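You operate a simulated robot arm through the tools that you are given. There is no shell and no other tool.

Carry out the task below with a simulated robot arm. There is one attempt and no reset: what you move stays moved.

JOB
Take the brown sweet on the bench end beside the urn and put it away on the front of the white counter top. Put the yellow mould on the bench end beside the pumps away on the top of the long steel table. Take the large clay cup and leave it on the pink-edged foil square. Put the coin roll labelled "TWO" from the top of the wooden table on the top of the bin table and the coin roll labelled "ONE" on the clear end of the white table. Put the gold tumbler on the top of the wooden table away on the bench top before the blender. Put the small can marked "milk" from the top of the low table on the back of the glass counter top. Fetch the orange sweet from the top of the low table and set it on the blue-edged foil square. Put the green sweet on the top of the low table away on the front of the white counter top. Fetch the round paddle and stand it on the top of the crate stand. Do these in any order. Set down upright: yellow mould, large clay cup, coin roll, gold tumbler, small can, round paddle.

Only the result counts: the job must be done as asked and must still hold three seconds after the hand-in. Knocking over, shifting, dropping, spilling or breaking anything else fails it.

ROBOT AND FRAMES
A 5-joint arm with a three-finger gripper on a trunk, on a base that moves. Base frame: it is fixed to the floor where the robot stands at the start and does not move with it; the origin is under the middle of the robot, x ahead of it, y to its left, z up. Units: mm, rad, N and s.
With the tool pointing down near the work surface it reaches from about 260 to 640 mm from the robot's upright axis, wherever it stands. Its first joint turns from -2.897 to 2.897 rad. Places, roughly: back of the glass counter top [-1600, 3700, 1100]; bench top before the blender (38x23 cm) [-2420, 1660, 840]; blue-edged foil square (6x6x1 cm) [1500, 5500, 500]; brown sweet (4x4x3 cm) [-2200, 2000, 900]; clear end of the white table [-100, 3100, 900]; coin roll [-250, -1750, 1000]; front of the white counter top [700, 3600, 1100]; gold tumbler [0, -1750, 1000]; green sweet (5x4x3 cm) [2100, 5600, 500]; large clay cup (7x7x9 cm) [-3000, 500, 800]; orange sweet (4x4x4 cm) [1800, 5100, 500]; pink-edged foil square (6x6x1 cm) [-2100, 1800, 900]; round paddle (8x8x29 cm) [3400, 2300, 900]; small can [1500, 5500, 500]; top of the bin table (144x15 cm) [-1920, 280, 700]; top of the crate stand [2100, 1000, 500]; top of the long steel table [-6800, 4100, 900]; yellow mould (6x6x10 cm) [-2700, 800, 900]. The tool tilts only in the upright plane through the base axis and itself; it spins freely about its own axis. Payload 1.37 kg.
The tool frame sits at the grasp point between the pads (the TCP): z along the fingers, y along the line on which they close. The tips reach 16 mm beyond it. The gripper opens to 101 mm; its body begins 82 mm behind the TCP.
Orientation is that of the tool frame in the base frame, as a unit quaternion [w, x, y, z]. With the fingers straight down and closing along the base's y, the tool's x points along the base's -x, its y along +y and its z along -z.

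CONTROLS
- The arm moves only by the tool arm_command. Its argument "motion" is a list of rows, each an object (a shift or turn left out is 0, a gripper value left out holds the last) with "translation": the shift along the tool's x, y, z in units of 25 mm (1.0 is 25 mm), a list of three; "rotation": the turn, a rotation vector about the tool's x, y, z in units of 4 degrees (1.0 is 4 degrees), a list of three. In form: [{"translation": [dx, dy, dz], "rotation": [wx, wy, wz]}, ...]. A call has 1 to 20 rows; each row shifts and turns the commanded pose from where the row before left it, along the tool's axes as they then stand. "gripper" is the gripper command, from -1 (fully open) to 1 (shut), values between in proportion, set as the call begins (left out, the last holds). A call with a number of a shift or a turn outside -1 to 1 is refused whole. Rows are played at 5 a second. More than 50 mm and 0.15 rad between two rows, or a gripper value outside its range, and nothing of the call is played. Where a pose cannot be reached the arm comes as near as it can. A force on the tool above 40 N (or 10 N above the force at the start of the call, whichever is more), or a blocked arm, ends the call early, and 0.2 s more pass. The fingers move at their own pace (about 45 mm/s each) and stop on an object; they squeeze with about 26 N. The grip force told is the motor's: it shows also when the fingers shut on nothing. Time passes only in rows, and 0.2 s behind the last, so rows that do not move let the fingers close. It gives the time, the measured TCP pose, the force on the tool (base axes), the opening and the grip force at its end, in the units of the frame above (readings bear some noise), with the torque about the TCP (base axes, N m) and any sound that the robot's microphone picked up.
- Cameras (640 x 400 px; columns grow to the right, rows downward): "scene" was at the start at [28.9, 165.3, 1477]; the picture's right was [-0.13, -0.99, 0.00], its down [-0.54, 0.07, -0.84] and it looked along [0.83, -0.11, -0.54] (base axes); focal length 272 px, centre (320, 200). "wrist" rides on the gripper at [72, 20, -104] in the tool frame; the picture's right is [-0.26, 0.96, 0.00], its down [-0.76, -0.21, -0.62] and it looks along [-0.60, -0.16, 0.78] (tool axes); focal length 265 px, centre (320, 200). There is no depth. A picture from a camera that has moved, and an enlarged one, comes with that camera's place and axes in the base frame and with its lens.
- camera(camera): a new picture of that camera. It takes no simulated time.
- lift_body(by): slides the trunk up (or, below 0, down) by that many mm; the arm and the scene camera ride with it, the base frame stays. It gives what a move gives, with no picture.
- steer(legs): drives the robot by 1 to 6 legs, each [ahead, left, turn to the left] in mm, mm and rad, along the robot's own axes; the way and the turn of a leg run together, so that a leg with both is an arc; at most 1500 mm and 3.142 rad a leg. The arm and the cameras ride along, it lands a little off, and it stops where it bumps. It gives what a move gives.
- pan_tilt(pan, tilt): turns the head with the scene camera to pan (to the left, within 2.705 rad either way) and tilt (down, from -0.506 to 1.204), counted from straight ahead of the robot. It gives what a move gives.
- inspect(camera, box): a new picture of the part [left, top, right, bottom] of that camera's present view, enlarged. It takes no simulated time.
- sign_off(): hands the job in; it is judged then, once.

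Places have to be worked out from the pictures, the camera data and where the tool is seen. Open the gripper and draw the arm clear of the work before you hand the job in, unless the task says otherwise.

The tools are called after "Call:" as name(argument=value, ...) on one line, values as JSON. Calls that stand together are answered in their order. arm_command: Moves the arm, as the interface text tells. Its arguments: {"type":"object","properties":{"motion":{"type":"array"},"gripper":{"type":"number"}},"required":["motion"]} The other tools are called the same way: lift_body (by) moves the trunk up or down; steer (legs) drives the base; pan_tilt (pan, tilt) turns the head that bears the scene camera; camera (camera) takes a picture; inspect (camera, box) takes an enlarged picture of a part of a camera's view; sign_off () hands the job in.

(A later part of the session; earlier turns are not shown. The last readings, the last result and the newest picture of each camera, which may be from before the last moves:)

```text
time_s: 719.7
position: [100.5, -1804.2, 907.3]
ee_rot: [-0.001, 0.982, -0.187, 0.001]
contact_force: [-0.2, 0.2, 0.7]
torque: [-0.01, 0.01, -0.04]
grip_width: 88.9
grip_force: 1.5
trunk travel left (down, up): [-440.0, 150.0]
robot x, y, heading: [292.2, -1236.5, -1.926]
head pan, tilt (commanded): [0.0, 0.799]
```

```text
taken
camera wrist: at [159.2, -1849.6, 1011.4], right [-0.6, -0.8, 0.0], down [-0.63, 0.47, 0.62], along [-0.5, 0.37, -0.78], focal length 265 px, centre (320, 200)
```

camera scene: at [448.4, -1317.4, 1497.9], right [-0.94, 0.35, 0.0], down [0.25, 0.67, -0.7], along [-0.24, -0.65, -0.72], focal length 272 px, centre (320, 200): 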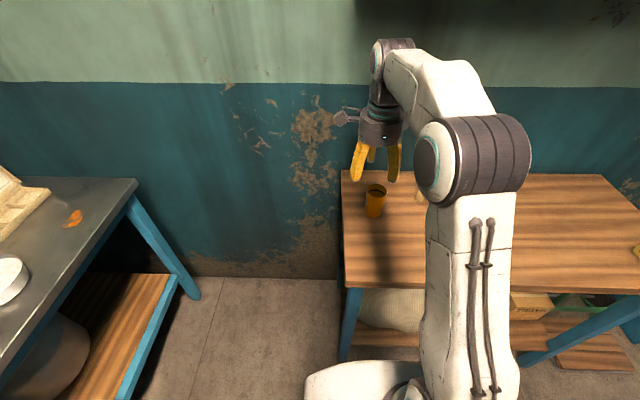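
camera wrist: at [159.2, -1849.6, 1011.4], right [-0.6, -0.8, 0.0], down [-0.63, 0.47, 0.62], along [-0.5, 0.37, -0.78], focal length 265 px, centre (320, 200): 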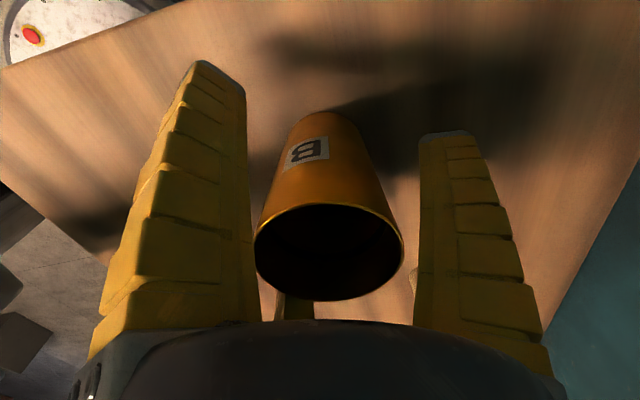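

The tumbler (B) is centered in the fingers. Closing and lifting.

Call:
arm_command(motion=[{"translation": [0, 0, 0]}, {"translation": [0, 0, 0]}, {"translation": [0, 0, 0]}, {"translation": [0, 0, 0]}], gripper=1)

Call:
arm_command(motion=[{"translation": [0, 0, -0.3]}, {"translation": [0, 0, -0.5]}, {"translation": [0, 0, -0.6]}, {"translation": [0, 0, -0.8]}, {"translation": [0, 0, -0.8]}])

Call:
camera(camera="wrist")

Call:
inspect(camera="scene", box=[320, 130, 440, 250])

```text
time_s: 720.7
position: [99.9, -1804.4, 907.6]
ee_rot: [0.0, 0.982, -0.187, 0.0]
contact_force: [-1.3, 0.3, 1.4]
torque: [-0.02, -0.02, 0.01]
grip_width: 55.7
grip_force: 26.1
trunk travel left (down, up): [-440.0, 150.0]
robot x, y, heading: [293.2, -1234.9, -1.928]
head pan, tilt (commanded): [0.0, 0.799]
```

```text
time_s: 721.9
position: [100.0, -1804.9, 983.2]
ee_rot: [-0.001, 0.982, -0.187, 0.0]
contact_force: [0.0, 0.5, 0.1]
torque: [-0.01, 0.01, -0.02]
grip_width: 55.8
grip_force: 25.4
trunk travel left (down, up): [-440.0, 150.0]
robot x, y, heading: [291.8, -1240.1, -1.928]
head pan, tilt (commanded): [0.0, 0.799]
```

```text
taken
camera wrist: at [158.7, -1850.0, 1087.5], right [-0.6, -0.8, 0.0], down [-0.63, 0.47, 0.62], along [-0.5, 0.38, -0.78], focal length 265 px, centre (320, 200)
```

wrist: 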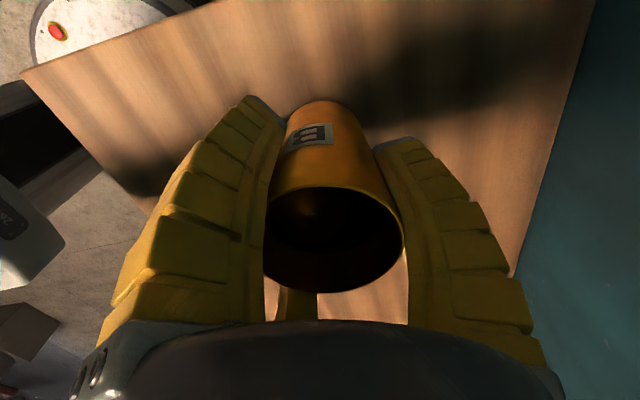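

```text
3.33 times, centred on (380, 190) of scene
camera zoom: at [448.4, -1317.3, 1497.8], right [-0.94, 0.35, 0.0], down [0.25, 0.67, -0.7], along [-0.24, -0.65, -0.72], focal length 908 px, centre (120, 233)
```

zoom: 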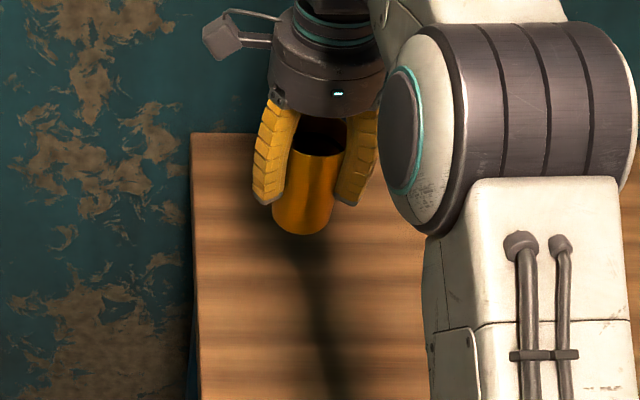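

The gold tumbler is held upright. Retracting, backing away, turning and driving north to the doorway.

Call:
arm_command(motion=[{"translation": [-0.05, -0.8, -0.5]}, {"translation": [-0.05, -0.8, -0.5]}, {"translation": [-0.05, -0.8, -0.5]}, {"translation": [-0.05, -0.8, -0.5]}, {"translation": [-0.05, -0.8, 0]}, {"translation": [-0.05, -0.8, 0]}])

Call:
steer(legs=[[-300, 0, 0], [0, 0, -2.8], [780, 500, 0], [780, 500, 0]])

Call:
pan_tilt(pan=0.0, tilt=0.5)

Call:
camera(camera="scene")

```text
time_s: 723.3
position: [137.6, -1688.0, 1033.8]
ee_rot: [-0.001, 0.982, -0.188, 0.0]
contact_force: [-0.6, -0.9, -1.4]
torque: [0.01, 0.04, 0.01]
grip_width: 55.2
grip_force: 26.5
trunk travel left (down, up): [-440.0, 150.0]
robot x, y, heading: [290.6, -1239.1, -1.927]
head pan, tilt (commanded): [0.0, 0.799]
```

```text
time_s: 740.7
position: [-811.1, 988.5, 1035.0]
ee_rot: [0.0, -0.035, 0.999, -0.002]
contact_force: [0.2, -0.5, -0.8]
torque: [0.0, 0.01, 0.01]
grip_width: 53.1
grip_force: 25.9
trunk travel left (down, up): [-440.0, 150.0]
robot x, y, heading: [-758.7, 514.6, 1.666]
head pan, tilt (commanded): [0.0, 0.799]
```

```text
time_s: 741.5
position: [-811.7, 987.3, 1034.8]
ee_rot: [0.0, -0.035, 0.999, -0.001]
contact_force: [0.7, 0.3, -1.1]
torque: [-0.01, -0.01, -0.02]
grip_width: 52.8
grip_force: 26.1
trunk travel left (down, up): [-440.0, 150.0]
robot x, y, heading: [-756.3, 515.3, 1.665]
head pan, tilt (commanded): [0.0, 0.499]
```

```text
taken
camera scene: at [-932.5, 530.5, 1523.7], right [1.0, 0.09, 0.0], down [0.04, -0.48, -0.88], along [-0.08, 0.87, -0.48], focal length 272 px, centre (320, 200)
```

scene: 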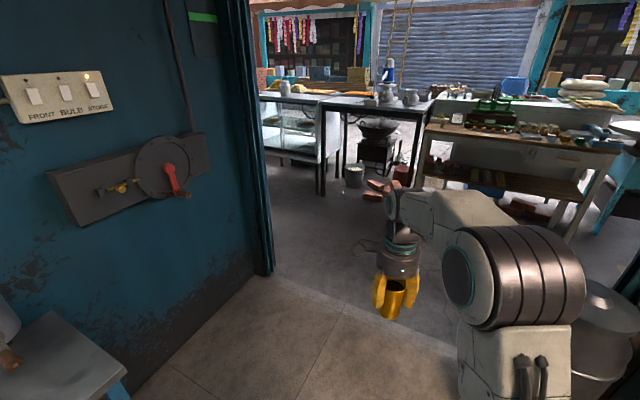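

The grip width has shrunk slightly (55.8→52.8), so the tapered tumbler may be creeping. Checking it closely.

Call:
camera(camera="wrist")

Call:
inspect(camera="scene", box=[350, 200, 450, 340])

```text
taken
camera wrist: at [-885.3, 1002.1, 1137.9], right [0.2, 0.98, 0.0], down [0.77, -0.15, 0.62], along [0.61, -0.12, -0.78], focal length 265 px, centre (320, 200)
```

wrist: 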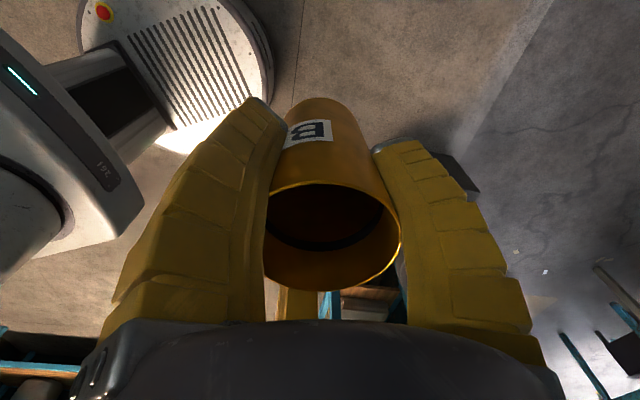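

```text
2.86 times, centred on (400, 270) of scene
camera zoom: at [-932.5, 530.5, 1523.7], right [1.0, 0.09, 0.0], down [0.04, -0.48, -0.88], along [-0.08, 0.87, -0.48], focal length 778 px, centre (91, 0)
```

zoom: 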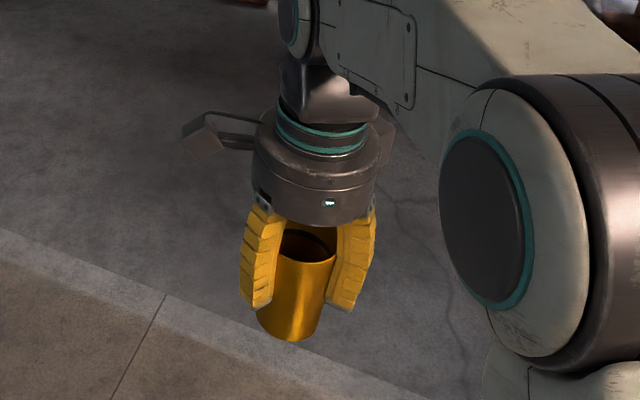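

The tumbler sits upright and steady. Continuing out through the doorway, then turning west.

Call:
steer(legs=[[890, -80, 0], [890, -80, 0], [0, 0, 1.37], [700, -320, 0]])

Call:
camera(camera="scene")

Call:
camera(camera="wrist")

```text
time_s: 757.8
position: [-1946.8, 2656.3, 1035.4]
ee_rot: [0.001, -0.688, 0.726, -0.001]
contact_force: [-0.8, -0.2, -1.0]
torque: [-0.02, -0.02, 0.01]
grip_width: 53.2
grip_force: 25.6
trunk travel left (down, up): [-440.0, 150.0]
robot x, y, heading: [-1468.0, 2656.1, 3.106]
head pan, tilt (commanded): [0.0, 0.499]
```

```text
taken
camera scene: at [-1506.7, 2481.1, 1523.8], right [0.03, 1.0, 0.0], down [0.48, -0.01, -0.88], along [-0.88, 0.03, -0.48], focal length 272 px, centre (320, 200)
```

scene: 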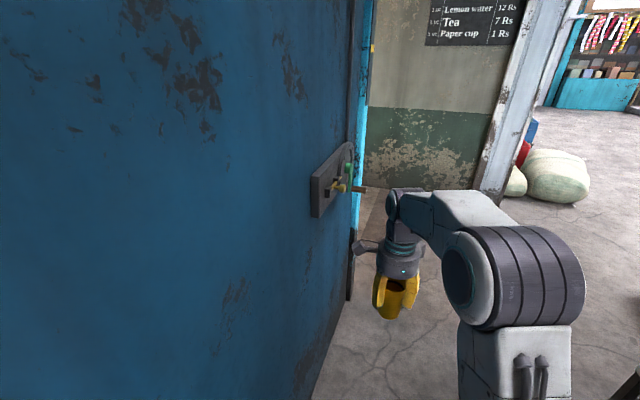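

```text
taken
camera wrist: at [-1971.1, 2585.2, 1137.8], right [-0.95, 0.32, 0.0], down [0.25, 0.74, 0.62], along [0.2, 0.59, -0.78], focal length 265 px, centre (320, 200)
```

wrist: 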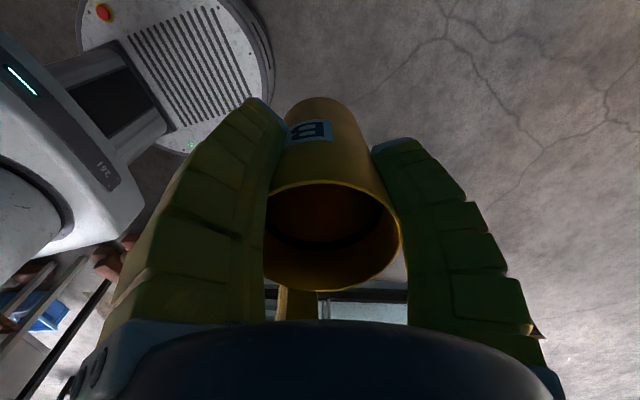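

Continuing west around the post into the stall.

Call:
steer(legs=[[940, -255, 0], [930, -250, 0], [0, 0, 1.2], [900, 0, 0], [250, 380, 0]])

Call:
pan_tilt(pan=1.5, tilt=0.5)

Call:
camera(camera="scene")

Call:
inspect(camera="scene", box=[100, 160, 360, 320])

```text
time_s: 777.3
position: [-3630.9, 1527.0, 1033.0]
ee_rot: [-0.002, 0.978, -0.209, 0.0]
contact_force: [0.9, -1.0, -0.9]
torque: [0.02, 0.01, -0.01]
grip_width: 53.1
grip_force: 25.8
trunk travel left (down, up): [-440.0, 150.0]
robot x, y, heading: [-3457.6, 1971.0, -1.969]
head pan, tilt (commanded): [0.0, 0.499]
```

```text
time_s: 778.9
position: [-3630.3, 1527.7, 1034.6]
ee_rot: [-0.002, 0.978, -0.209, 0.0]
contact_force: [0.0, 0.1, -0.8]
torque: [-0.04, -0.01, 0.0]
grip_width: 53.2
grip_force: 26.1
trunk travel left (down, up): [-440.0, 150.0]
robot x, y, heading: [-3455.4, 1973.5, -1.968]
head pan, tilt (commanded): [1.499, 0.499]
```

```text
taken
camera scene: at [-3190.8, 1919.1, 1523.8], right [-0.45, -0.89, 0.0], down [-0.43, 0.22, -0.88], along [0.78, -0.4, -0.48], focal length 272 px, centre (320, 200)
```

scene: 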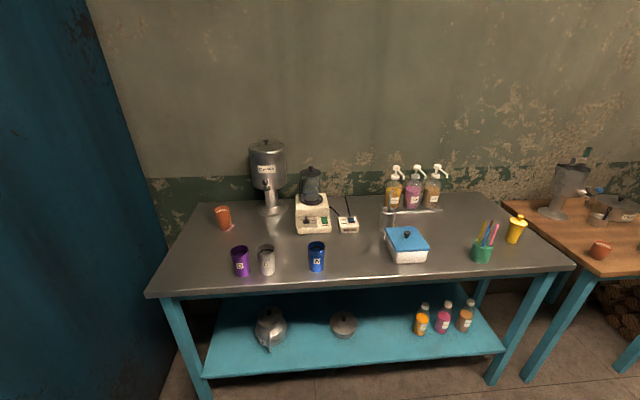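

```text
2.46 times, centred on (230, 240) of scene
camera zoom: at [-3190.8, 1919.1, 1523.8], right [-0.45, -0.89, 0.0], down [-0.43, 0.22, -0.88], along [0.78, -0.4, -0.48], focal length 670 px, centre (542, 102)
```

zoom: 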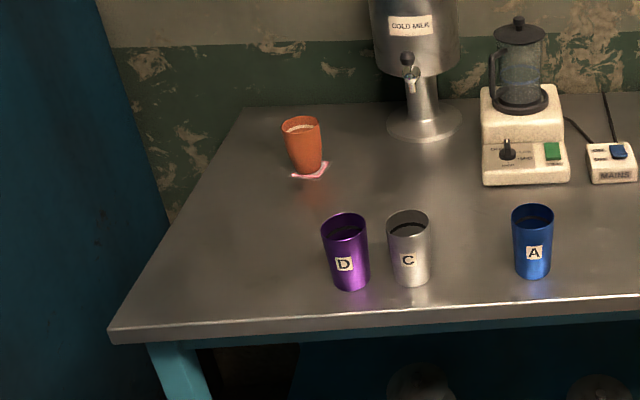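

The clay cup on its foil looks fine, and there's a free gap between C and A before the blender. I'll turn to face the bench and approach, raising the tumbler a bit.

Call:
arm_command(motion=[{"translation": [0, 0, -0.8]}, {"translation": [0, 0, -0.8]}])

Call:
steer(legs=[[0, 0, 1.585], [440, 75, 0]])

Call:
pan_tilt(pan=0.0, tilt=0.75)

Call:
camera(camera="scene")

Call:
camera(camera="wrist")

```text
time_s: 779.5
position: [-3630.2, 1528.0, 1075.0]
ee_rot: [0.0, 0.978, -0.209, 0.001]
contact_force: [0.1, 0.0, -1.3]
torque: [0.03, 0.0, -0.03]
grip_width: 53.3
grip_force: 25.9
trunk travel left (down, up): [-440.0, 150.0]
robot x, y, heading: [-3458.5, 1970.4, -1.963]
head pan, tilt (commanded): [1.499, 0.499]
```

```text
time_s: 786.0
position: [-2585.7, 1715.1, 1073.1]
ee_rot: [-0.002, 0.834, 0.552, -0.001]
contact_force: [-0.2, -0.2, -0.6]
torque: [0.02, 0.06, 0.0]
grip_width: 53.0
grip_force: 25.6
trunk travel left (down, up): [-440.0, 150.0]
robot x, y, heading: [-3032.1, 1882.2, -0.378]
head pan, tilt (commanded): [1.499, 0.499]
```

```text
time_s: 787.6
position: [-2584.8, 1715.6, 1073.2]
ee_rot: [-0.001, 0.834, 0.552, -0.001]
contact_force: [-0.1, 0.5, -1.1]
torque: [0.0, -0.02, 0.01]
grip_width: 53.3
grip_force: 25.7
trunk travel left (down, up): [-440.0, 150.0]
robot x, y, heading: [-3033.9, 1877.8, -0.378]
head pan, tilt (commanded): [0.0, 0.75]
```

```text
taken
camera scene: at [-2945.2, 2035.8, 1501.9], right [-0.37, -0.93, 0.0], down [-0.63, 0.25, -0.73], along [0.68, -0.27, -0.68], focal length 272 px, centre (320, 200)
```

scene: 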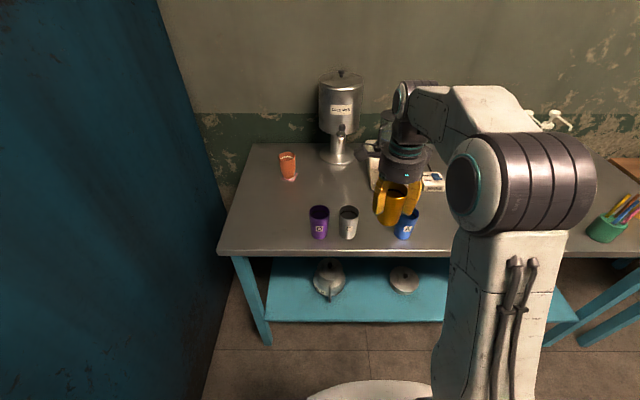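

```text
taken
camera wrist: at [-2539.1, 1773.2, 1177.4], right [0.78, -0.62, 0.0], down [-0.48, -0.62, 0.62], along [-0.39, -0.49, -0.78], focal length 265 px, centre (320, 200)
```

wrist: 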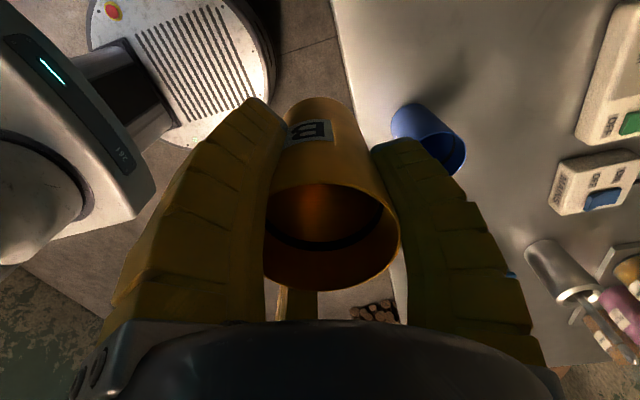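

Positions agree: C (-2469,1757), A (-2539,1598); placing B at ≈(-2453,1657). Driving forward 120 mm.

Call:
steer(legs=[[120, 0, 0]])

Call:
camera(camera="wrist")

Call:
camera(camera="scene")

```text
time_s: 788.9
position: [-2475.3, 1671.7, 1073.5]
ee_rot: [-0.001, 0.833, 0.553, -0.001]
contact_force: [-1.0, -0.8, -0.8]
torque: [-0.02, 0.03, 0.0]
grip_width: 53.1
grip_force: 26.0
trunk travel left (down, up): [-440.0, 150.0]
robot x, y, heading: [-2924.1, 1835.6, -0.374]
head pan, tilt (commanded): [0.0, 0.75]
```

```text
taken
camera wrist: at [-2429.1, 1730.4, 1176.9], right [0.79, -0.62, 0.0], down [-0.48, -0.62, 0.62], along [-0.39, -0.49, -0.78], focal length 265 px, centre (320, 200)
```

wrist: 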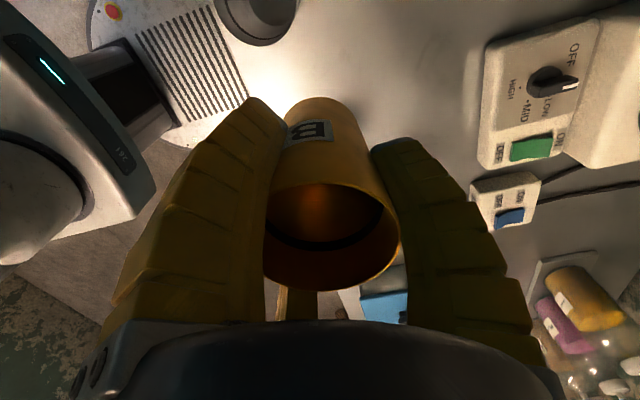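

```text
taken
camera scene: at [-2835.4, 1992.2, 1501.8], right [-0.37, -0.93, 0.0], down [-0.63, 0.25, -0.73], along [0.68, -0.27, -0.68], focal length 272 px, centre (320, 200)
```

scene: 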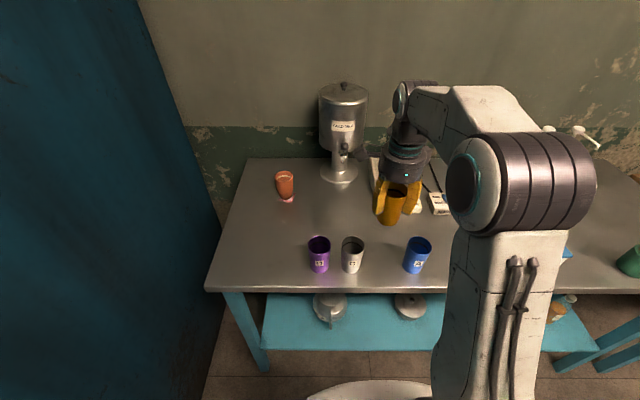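

The spot below is clear. Shifting 24 mm inward and lowering to just above contact.

Call:
arm_command(motion=[{"translation": [-0.17, 0.9, 0]}, {"translation": [0, 0, 0.9]}, {"translation": [0, 0, 0.9]}, {"translation": [0, 0, 0.9]}, {"translation": [0, 0, 0.9]}, {"translation": [0, 0, 0.9]}])

Call:
camera(camera="wrist")

Call:
inspect(camera="scene", box=[290, 150, 450, 290])

```text
time_s: 790.2
position: [-2457.4, 1658.1, 960.0]
ee_rot: [-0.002, 0.833, 0.553, -0.001]
contact_force: [-0.1, -0.4, -0.8]
torque: [0.0, 0.04, 0.03]
grip_width: 52.9
grip_force: 26.3
trunk travel left (down, up): [-440.0, 150.0]
robot x, y, heading: [-2924.9, 1834.3, -0.375]
head pan, tilt (commanded): [0.0, 0.75]
```

```text
taken
camera wrist: at [-2410.2, 1717.2, 1064.2], right [0.79, -0.62, 0.0], down [-0.48, -0.62, 0.62], along [-0.39, -0.49, -0.78], focal length 265 px, centre (320, 200)
```

wrist: 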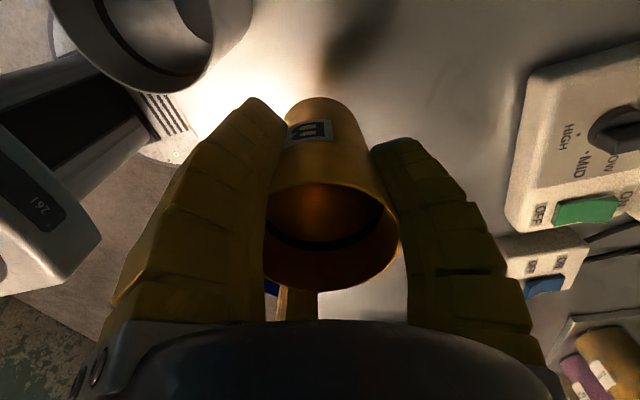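

```text
2.86 times, centred on (370, 220) of scene
camera zoom: at [-2836.1, 1992.5, 1501.9], right [-0.37, -0.93, 0.0], down [-0.63, 0.25, -0.73], along [0.68, -0.27, -0.68], focal length 778 px, centre (177, 143)
```

zoom: 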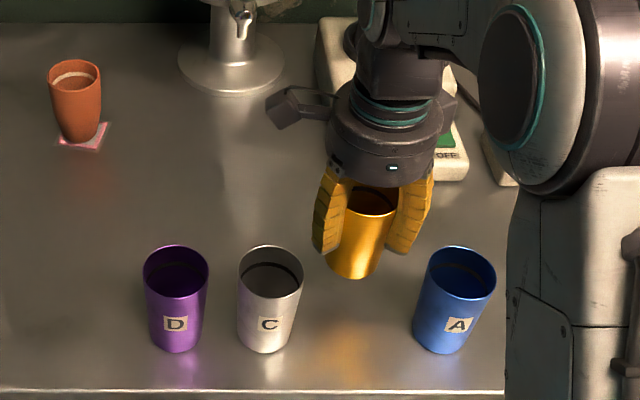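

Call:
arm_command(motion=[{"translation": [0, 0, 0.9]}, {"translation": [0, 0, 0.9]}])

Call:
arm_command(motion=[{"translation": [0, 0, 0.15]}, {"translation": [0, 0, 0]}])

Call:
inspect(camera="scene", box=[290, 150, 450, 290])

```text
time_s: 790.9
position: [-2456.4, 1660.5, 915.4]
ee_rot: [-0.002, 0.834, 0.552, -0.001]
contact_force: [0.0, 0.0, -1.6]
torque: [0.0, 0.0, -0.01]
grip_width: 53.2
grip_force: 26.1
trunk travel left (down, up): [-440.0, 150.0]
robot x, y, heading: [-2919.6, 1838.4, -0.372]
head pan, tilt (commanded): [0.0, 0.75]
```

```text
time_s: 791.5
position: [-2456.7, 1658.6, 910.1]
ee_rot: [-0.001, 0.834, 0.553, -0.001]
contact_force: [0.2, 0.1, -1.1]
torque: [0.03, -0.02, 0.03]
grip_width: 53.0
grip_force: 26.1
trunk travel left (down, up): [-440.0, 150.0]
robot x, y, heading: [-2921.6, 1837.5, -0.38]
head pan, tilt (commanded): [0.0, 0.75]
```

```text
2.86 times, centred on (370, 220) of scene
camera zoom: at [-2836.3, 1992.6, 1501.9], right [-0.37, -0.93, 0.0], down [-0.63, 0.25, -0.73], along [0.68, -0.27, -0.68], focal length 778 px, centre (177, 143)
```

zoom: 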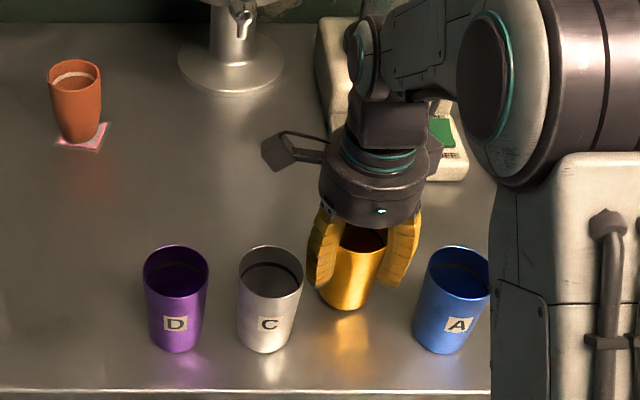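

Call:
arm_command(motion=[{"translation": [0, 0, 0.12]}, {"translation": [0, 0, 0]}])

Call:
arm_command(motion=[{"translation": [0, 0, 0.1]}, {"translation": [0, 0, 0]}])

Call:
arm_command(motion=[{"translation": [0, 0, 0.1]}, {"translation": [0, 0, 0]}])

```text
time_s: 792.0
position: [-2457.2, 1661.1, 908.7]
ee_rot: [-0.002, 0.833, 0.553, -0.001]
contact_force: [-0.8, -0.5, -0.6]
torque: [-0.01, 0.01, 0.03]
grip_width: 53.2
grip_force: 26.2
trunk travel left (down, up): [-440.0, 150.0]
robot x, y, heading: [-2919.6, 1837.0, -0.377]
head pan, tilt (commanded): [0.0, 0.75]
```

```text
time_s: 792.6
position: [-2456.6, 1658.5, 908.1]
ee_rot: [0.0, 0.833, 0.553, 0.0]
contact_force: [-0.5, -0.3, 9.6]
torque: [-0.28, 0.0, 0.0]
grip_width: 53.2
grip_force: 26.6
trunk travel left (down, up): [-440.0, 150.0]
robot x, y, heading: [-2926.3, 1836.4, -0.375]
head pan, tilt (commanded): [0.0, 0.75]
```

```text
time_s: 793.2
position: [-2457.2, 1659.8, 906.1]
ee_rot: [0.001, 0.833, 0.553, 0.001]
contact_force: [3.5, -1.9, 22.3]
torque: [-0.22, -0.13, 0.12]
grip_width: 53.4
grip_force: 26.1
trunk travel left (down, up): [-440.0, 150.0]
robot x, y, heading: [-2921.3, 1834.5, -0.379]
head pan, tilt (commanded): [0.0, 0.75]
```

Contact at ≈908. Relieving slightly and opening in steps.

Call:
arm_command(motion=[{"translation": [0, 0, -0.06]}, {"translation": [0, 0, 0]}])

Call:
arm_command(motion=[{"translation": [0, 0, 0]}, {"translation": [0, 0, 0]}], gripper=-0.2)

Call:
arm_command(motion=[{"translation": [0, 0, 0]}, {"translation": [0, 0, 0]}], gripper=-0.5)

Call:
camera(camera="wrist")

Call:
inspect(camera="scene", box=[290, 150, 450, 290])

```text
time_s: 793.9
position: [-2458.6, 1658.8, 905.2]
ee_rot: [-0.001, 0.833, 0.553, 0.0]
contact_force: [4.6, -3.1, 14.2]
torque: [-0.28, -0.54, -0.02]
grip_width: 53.1
grip_force: 26.0
trunk travel left (down, up): [-440.0, 150.0]
robot x, y, heading: [-2924.8, 1832.7, -0.377]
head pan, tilt (commanded): [0.0, 0.75]
```

```text
time_s: 794.5
position: [-2457.9, 1659.9, 905.3]
ee_rot: [-0.002, 0.833, 0.553, -0.002]
contact_force: [0.2, -0.5, -0.1]
torque: [0.01, -0.03, -0.02]
grip_width: 64.2
grip_force: 2.7
trunk travel left (down, up): [-440.0, 150.0]
robot x, y, heading: [-2922.4, 1833.9, -0.382]
head pan, tilt (commanded): [0.0, 0.75]
```

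```text
time_s: 795.0
position: [-2458.6, 1660.1, 906.0]
ee_rot: [-0.001, 0.833, 0.553, -0.001]
contact_force: [0.7, 0.1, -0.1]
torque: [-0.02, 0.02, 0.0]
grip_width: 78.4
grip_force: 2.0
trunk travel left (down, up): [-440.0, 150.0]
robot x, y, heading: [-2916.8, 1834.8, -0.374]
head pan, tilt (commanded): [0.0, 0.75]
```

```text
taken
camera wrist: at [-2411.4, 1718.2, 1009.4], right [0.79, -0.62, 0.0], down [-0.48, -0.62, 0.62], along [-0.39, -0.49, -0.78], focal length 265 px, centre (320, 200)
```

wrist: 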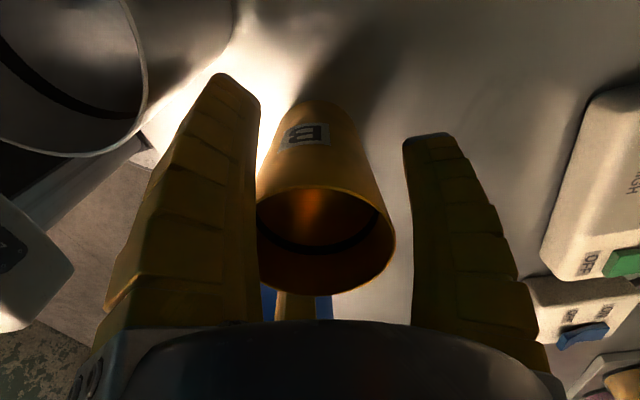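

```text
2.86 times, centred on (370, 220) of scene
camera zoom: at [-2836.4, 1992.6, 1501.9], right [-0.37, -0.93, 0.0], down [-0.63, 0.25, -0.73], along [0.68, -0.27, -0.68], focal length 778 px, centre (177, 143)
```

zoom: 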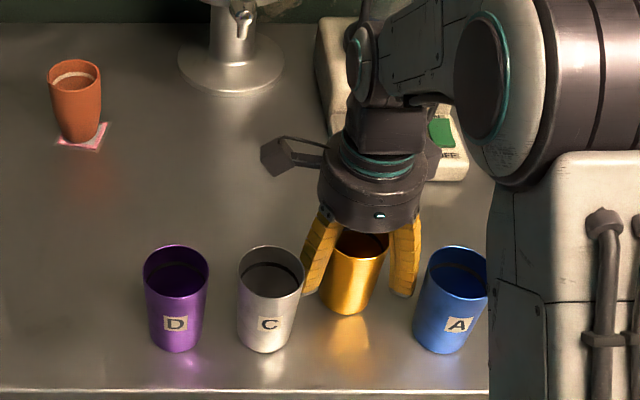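

B stands upright. Rising straight up.

Call:
arm_command(motion=[{"translation": [0, 0, -0.3]}, {"translation": [0, 0, -0.6]}, {"translation": [0, 0, -0.8]}, {"translation": [0, 0, -0.8]}, {"translation": [0, 0, -0.8]}, {"translation": [0, 0, -0.8]}, {"translation": [0, 0, -0.8]}, {"translation": [0, 0, -0.8]}])

Call:
steer(legs=[[-150, 0, 0]])

Call:
camera(camera="scene")

Call:
inspect(camera="scene", box=[260, 150, 320, 220])

```text
time_s: 796.9
position: [-2456.5, 1659.5, 1049.6]
ee_rot: [-0.002, 0.833, 0.553, -0.001]
contact_force: [0.6, -0.8, -0.4]
torque: [0.0, 0.0, -0.01]
grip_width: 78.2
grip_force: 1.8
trunk travel left (down, up): [-440.0, 150.0]
robot x, y, heading: [-2921.2, 1833.8, -0.384]
head pan, tilt (commanded): [0.0, 0.75]
```

```text
time_s: 798.2
position: [-2594.5, 1713.0, 1049.1]
ee_rot: [-0.001, 0.832, 0.554, 0.001]
contact_force: [-0.8, -0.5, 0.1]
torque: [0.01, -0.01, -0.02]
grip_width: 78.2
grip_force: 1.9
trunk travel left (down, up): [-440.0, 150.0]
robot x, y, heading: [-3060.8, 1894.2, -0.379]
head pan, tilt (commanded): [0.0, 0.75]
```

```text
taken
camera scene: at [-2975.3, 2047.5, 1501.9], right [-0.37, -0.93, 0.0], down [-0.63, 0.25, -0.73], along [0.68, -0.27, -0.68], focal length 272 px, centre (320, 200)
```

scene: 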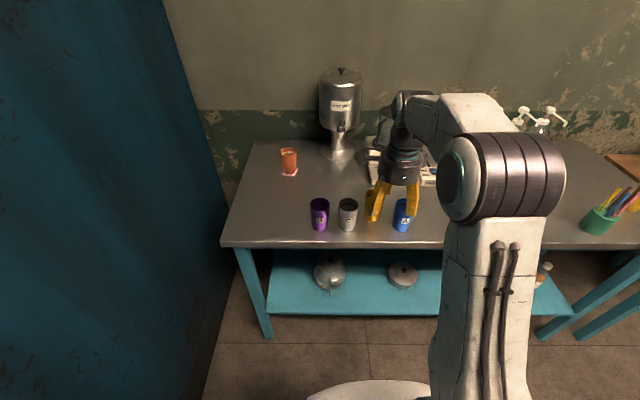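

```text
5.71 times, centred on (290, 185) of scene
camera zoom: at [-2975.3, 2047.5, 1501.9], right [-0.37, -0.93, 0.0], down [-0.63, 0.25, -0.73], along [0.68, -0.27, -0.68], focal length 1556 px, centre (491, 286)
```

zoom: 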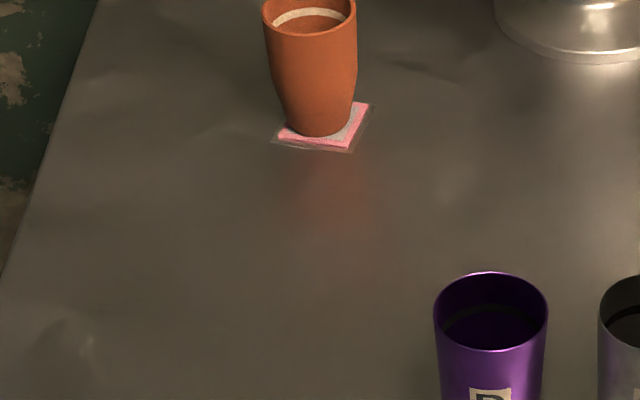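

The cup sits properly on the foil and B is placed. Last: the yellow mould at the bench's far end. Backing off and sidestepping along the bench.

Call:
steer(legs=[[-120, 0, 0], [0, -880, 0]])

Call:
pan_tilt(pan=0.0, tilt=0.7)

Call:
camera(camera="scene")

Call:
inspect(camera="scene", box=[300, 120, 460, 240])

```text
time_s: 803.8
position: [-3024.2, 924.6, 1048.2]
ee_rot: [-0.001, 0.827, 0.562, -0.002]
contact_force: [0.2, 0.1, -0.4]
torque: [0.04, 0.03, 0.0]
grip_width: 78.3
grip_force: 1.9
trunk travel left (down, up): [-440.0, 150.0]
robot x, y, heading: [-3492.9, 1093.1, -0.352]
head pan, tilt (commanded): [0.0, 0.75]
```

```text
time_s: 804.4
position: [-3023.9, 923.7, 1049.1]
ee_rot: [-0.001, 0.827, 0.562, -0.001]
contact_force: [-1.0, 0.1, 0.3]
torque: [-0.04, -0.01, -0.01]
grip_width: 78.3
grip_force: 1.5
trunk travel left (down, up): [-440.0, 150.0]
robot x, y, heading: [-3494.1, 1092.4, -0.356]
head pan, tilt (commanded): [0.0, 0.7]
```

```text
taken
camera scene: at [-3408.7, 1249.7, 1506.1], right [-0.35, -0.94, 0.0], down [-0.6, 0.22, -0.76], along [0.72, -0.26, -0.64], focal length 272 px, centre (320, 200)
```

scene: 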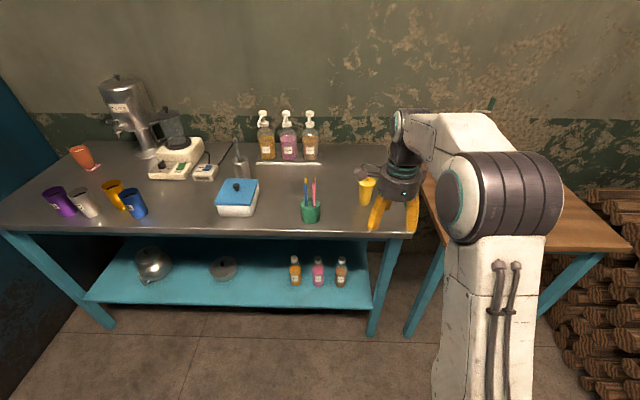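

```text
3.33 times, centred on (380, 180) of scene
camera zoom: at [-3408.7, 1249.7, 1506.1], right [-0.35, -0.94, 0.0], down [-0.6, 0.22, -0.76], along [0.72, -0.26, -0.64], focal length 908 px, centre (120, 267)
```

zoom: 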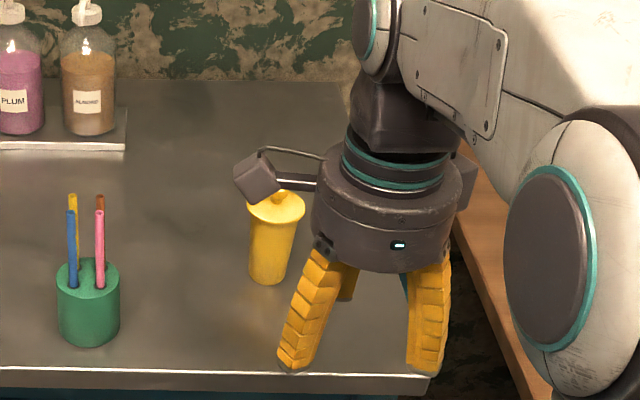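

Everything on the bench is in order, gold tumbler included. The mould is at ≈(-2738,825). Driving forward 300 mm.

Call:
steer(legs=[[300, 10, 0]])

Call:
camera(camera="wrist")

Call:
pan_tilt(pan=0.0, tilt=0.8)

Call:
inspect(camera="scene", box=[300, 120, 460, 280])

```text
time_s: 806.5
position: [-2738.6, 830.1, 1048.7]
ee_rot: [-0.001, 0.827, 0.562, -0.001]
contact_force: [-0.7, -0.5, 0.4]
torque: [0.03, 0.0, -0.03]
grip_width: 78.2
grip_force: 1.4
trunk travel left (down, up): [-440.0, 150.0]
robot x, y, heading: [-3208.2, 1000.0, -0.353]
head pan, tilt (commanded): [0.0, 0.7]
```

```text
taken
camera wrist: at [-2693.9, 889.6, 1152.0], right [0.8, -0.6, 0.0], down [-0.47, -0.63, 0.62], along [-0.38, -0.5, -0.78], focal length 265 px, centre (320, 200)
```

wrist: 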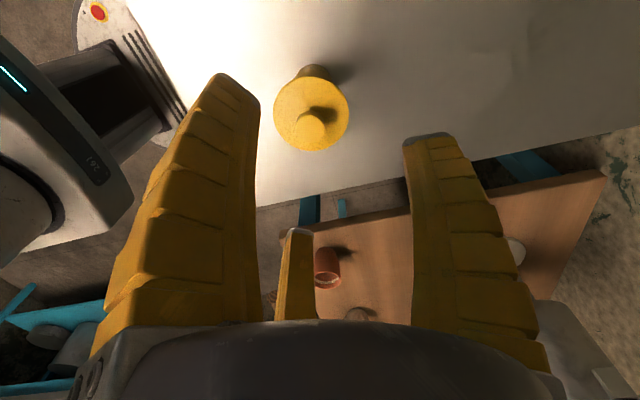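

```text
time_s: 807.1
position: [-2739.1, 830.7, 1048.3]
ee_rot: [-0.002, 0.827, 0.562, -0.001]
contact_force: [0.3, -0.8, -0.2]
torque: [0.0, -0.01, -0.02]
grip_width: 78.0
grip_force: 1.8
trunk travel left (down, up): [-440.0, 150.0]
robot x, y, heading: [-3208.6, 999.7, -0.358]
head pan, tilt (commanded): [0.0, 0.799]
```

```text
2.50 times, centred on (380, 200) of scene
camera zoom: at [-3128.7, 1157.0, 1497.9], right [-0.35, -0.94, 0.0], down [-0.67, 0.25, -0.7], along [0.65, -0.24, -0.72], focal length 681 px, centre (170, 200)
```

zoom: 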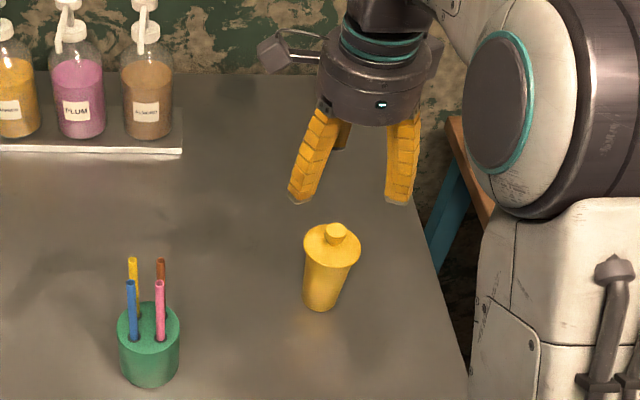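

Mould center ≈(-2748,829), flange ~62 mm. Opening to ~88 mm, centring and descending to z≈985 to recheck.

Call:
arm_command(motion=[{"translation": [-0.2, -0.32, 0.5]}, {"translation": [0, 0, 1]}, {"translation": [0, 0, 1]}], gripper=-0.74)

Call:
camera(camera="wrist")

Call:
inspect(camera="scene", box=[320, 150, 440, 260])

```text
time_s: 807.9
position: [-2750.3, 828.7, 985.5]
ee_rot: [-0.002, 0.827, 0.562, 0.0]
contact_force: [-0.1, 0.9, 0.0]
torque: [-0.01, -0.01, 0.01]
grip_width: 89.3
grip_force: 1.4
trunk travel left (down, up): [-440.0, 150.0]
robot x, y, heading: [-3207.6, 998.7, -0.358]
head pan, tilt (commanded): [0.0, 0.799]
```

```text
taken
camera wrist: at [-2704.9, 887.6, 1088.9], right [0.8, -0.6, 0.0], down [-0.47, -0.63, 0.62], along [-0.37, -0.5, -0.78], focal length 265 px, centre (320, 200)
```

wrist: 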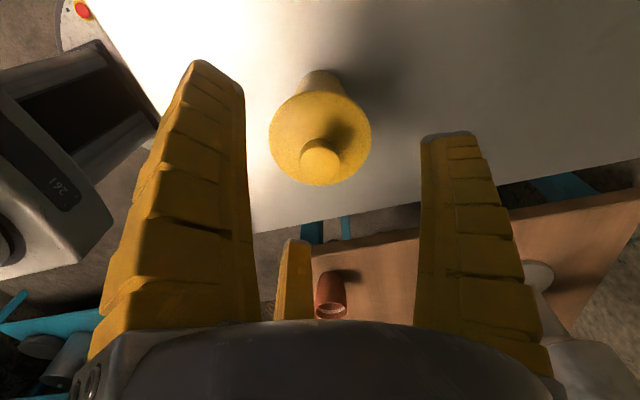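

```text
3.64 times, centred on (380, 205) of scene
camera zoom: at [-3128.5, 1157.0, 1497.9], right [-0.35, -0.94, 0.0], down [-0.67, 0.25, -0.7], along [0.65, -0.24, -0.72], focal length 990 px, centre (102, 182)
```

zoom: 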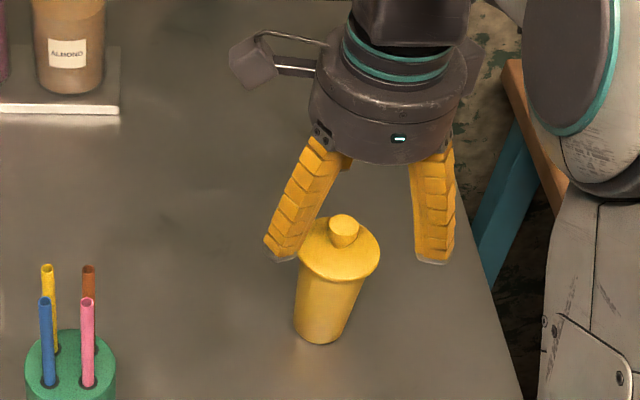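

Aligned. Descending to z≈885 so the fingers close on the body below the flange.

Call:
arm_command(motion=[{"translation": [0, 0, 0.8]}, {"translation": [0, 0, 0.8]}, {"translation": [0, 0, 0.8]}, {"translation": [0, 0, 0.8]}, {"translation": [0, 0, 0.8]}])

Call:
camera(camera="wrist")

Call:
arm_command(motion=[{"translation": [0, 0, 0]}, {"translation": [0, 0, 0]}, {"translation": [0, 0, 0]}, {"translation": [0, 0, 0]}, {"translation": [0, 0, 0]}], gripper=1)

Call:
camera(camera="wrist")

Call:
inspect(camera="scene", box=[320, 150, 440, 260])

```text
time_s: 809.1
position: [-2748.4, 829.5, 888.2]
ee_rot: [0.001, 0.827, 0.562, 0.0]
contact_force: [2.0, -0.1, 11.3]
torque: [0.0, 0.09, -0.03]
grip_width: 89.0
grip_force: 1.4
trunk travel left (down, up): [-440.0, 150.0]
robot x, y, heading: [-3207.5, 999.1, -0.356]
head pan, tilt (commanded): [0.0, 0.799]
```

```text
taken
camera wrist: at [-2704.9, 889.9, 991.8], right [0.8, -0.6, 0.0], down [-0.47, -0.63, 0.62], along [-0.37, -0.5, -0.78], focal length 265 px, centre (320, 200)
```

wrist: 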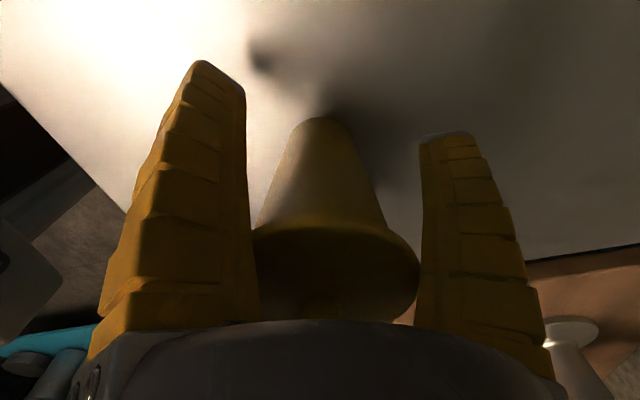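

```text
time_s: 810.3
position: [-2749.7, 830.8, 887.4]
ee_rot: [0.001, 0.827, 0.562, 0.001]
contact_force: [7.8, 2.3, 23.4]
torque: [0.41, -0.44, -0.07]
grip_width: 45.8
grip_force: 26.3
trunk travel left (down, up): [-440.0, 150.0]
robot x, y, heading: [-3209.7, 999.6, -0.352]
head pan, tilt (commanded): [0.0, 0.799]
```

```text
taken
camera wrist: at [-2704.7, 890.3, 991.5], right [0.8, -0.6, 0.0], down [-0.47, -0.63, 0.62], along [-0.37, -0.5, -0.78], focal length 265 px, centre (320, 200)
```

wrist: 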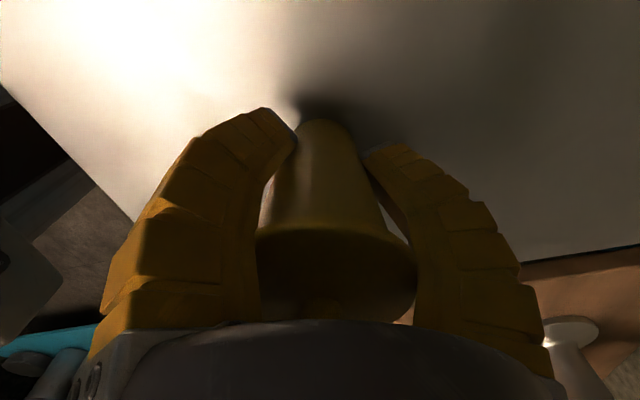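

```text
3.64 times, centred on (380, 205) of scene
camera zoom: at [-3129.6, 1158.1, 1497.9], right [-0.35, -0.94, 0.0], down [-0.67, 0.25, -0.7], along [0.65, -0.24, -0.72], focal length 990 px, centre (102, 182)
```

zoom: 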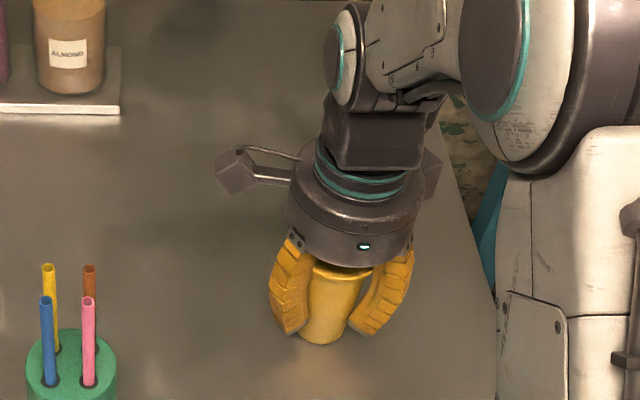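

The knob touches the palm (23 N). I'll reopen, raise 7 mm and regrip to remove that load.

Call:
arm_command(motion=[{"translation": [0, 0, 0]}, {"translation": [0, 0, 0]}], gripper=-0.4)

Call:
arm_command(motion=[{"translation": [0, 0, -0.2]}, {"translation": [0, 0, -0.15]}])

Call:
arm_command(motion=[{"translation": [0, 0, 0]}, {"translation": [0, 0, 0]}, {"translation": [0, 0, 0]}, {"translation": [0, 0, 0]}], gripper=1)

Call:
camera(camera="wrist")

```text
time_s: 810.9
position: [-2749.8, 830.4, 888.2]
ee_rot: [0.0, 0.827, 0.562, 0.0]
contact_force: [4.2, 0.7, 27.7]
torque: [0.0, 0.22, 0.0]
grip_width: 74.3
grip_force: 3.4
trunk travel left (down, up): [-440.0, 150.0]
robot x, y, heading: [-3209.1, 993.6, -0.353]
head pan, tilt (commanded): [0.0, 0.799]
```

```text
time_s: 811.5
position: [-2750.0, 829.5, 894.2]
ee_rot: [-0.003, 0.827, 0.562, -0.003]
contact_force: [0.2, 0.3, -1.9]
torque: [-0.01, 0.0, -0.01]
grip_width: 74.0
grip_force: 3.1
trunk travel left (down, up): [-440.0, 150.0]
robot x, y, heading: [-3207.6, 998.1, -0.354]
head pan, tilt (commanded): [0.0, 0.799]
```

```text
time_s: 812.5
position: [-2748.9, 828.7, 896.0]
ee_rot: [-0.002, 0.827, 0.562, -0.001]
contact_force: [-0.8, -0.4, -0.1]
torque: [-0.02, 0.0, -0.02]
grip_width: 45.1
grip_force: 26.0
trunk travel left (down, up): [-440.0, 150.0]
robot x, y, heading: [-3205.8, 998.8, -0.353]
head pan, tilt (commanded): [0.0, 0.799]
heard: snap
```

```text
taken
camera wrist: at [-2704.1, 888.9, 999.6], right [0.8, -0.6, 0.0], down [-0.47, -0.63, 0.62], along [-0.38, -0.5, -0.78], focal length 265 px, centre (320, 200)
```

wrist: 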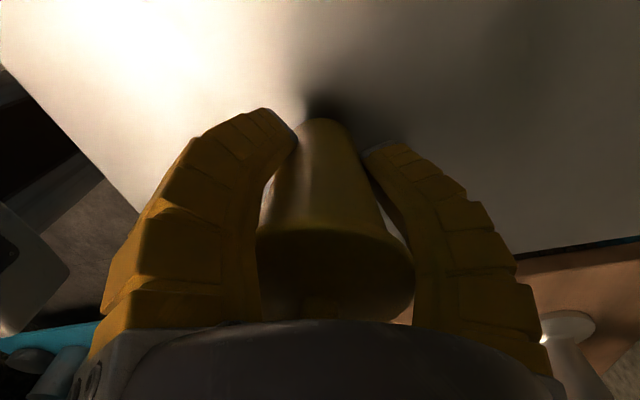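

The microphone reported a "snap". I'll inspect the mould closely before lifting.

Call:
inspect(camera="wrist", box=[240, 90, 440, 330])

Call:
inspect(camera="scene", box=[340, 170, 430, 260])

```text
1.67 times, centred on (340, 210) of wrist
camera zoom: at [-2704.1, 888.9, 999.6], right [0.8, -0.6, 0.0], down [-0.47, -0.63, 0.62], along [-0.38, -0.5, -0.78], focal length 442 px, centre (287, 183)
```

zoom: 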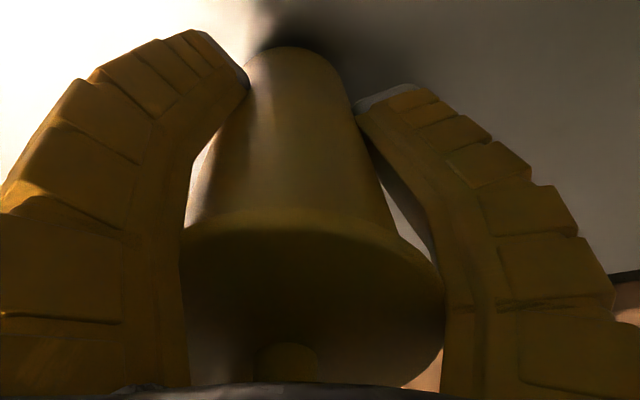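

```text
4.44 times, centred on (385, 215) of scene
camera zoom: at [-3128.7, 1157.0, 1497.9], right [-0.35, -0.94, 0.0], down [-0.67, 0.25, -0.7], along [0.65, -0.24, -0.72], focal length 1211 px, centre (31, 133)
```

zoom: 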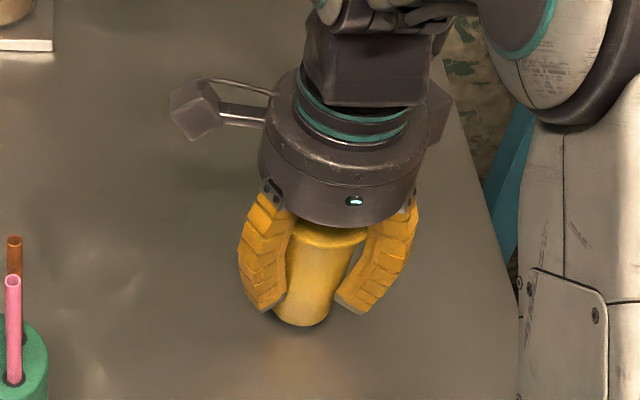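

The mould looks intact and is held squarely. Lifting slowly and watching for anything unusual.

Call:
arm_command(motion=[{"translation": [0, 0, -0.2]}, {"translation": [0, 0, -0.3]}, {"translation": [0, 0, -0.4]}, {"translation": [0, 0, -0.5]}, {"translation": [0, 0, -0.6]}])

Call:
camera(camera="wrist")

Call:
inspect(camera="scene", box=[320, 130, 440, 280])

```text
time_s: 813.7
position: [-2749.6, 829.1, 946.5]
ee_rot: [-0.001, 0.827, 0.563, -0.001]
contact_force: [0.3, -0.2, -1.1]
torque: [-0.02, 0.0, 0.0]
grip_width: 45.2
grip_force: 25.9
trunk travel left (down, up): [-440.0, 150.0]
robot x, y, heading: [-3208.0, 999.6, -0.354]
head pan, tilt (commanded): [0.0, 0.799]
```

```text
taken
camera wrist: at [-2704.0, 888.5, 1049.6], right [0.8, -0.6, 0.0], down [-0.47, -0.63, 0.62], along [-0.38, -0.5, -0.78], focal length 265 px, centre (320, 200)
```

wrist: 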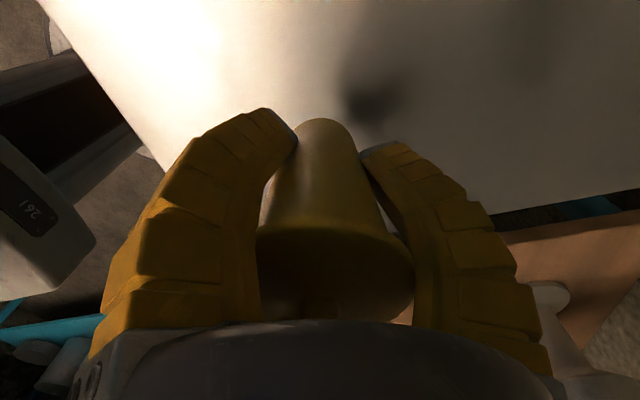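

```text
2.67 times, centred on (380, 205) of scene
camera zoom: at [-3128.8, 1157.0, 1497.8], right [-0.35, -0.94, 0.0], down [-0.67, 0.25, -0.7], along [0.65, -0.24, -0.72], focal length 726 px, centre (160, 187)
```

zoom: 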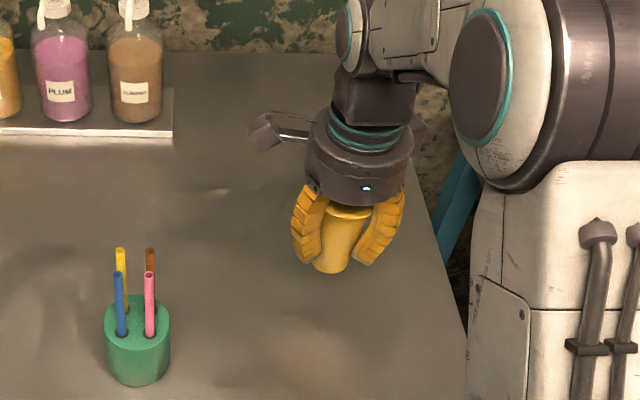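

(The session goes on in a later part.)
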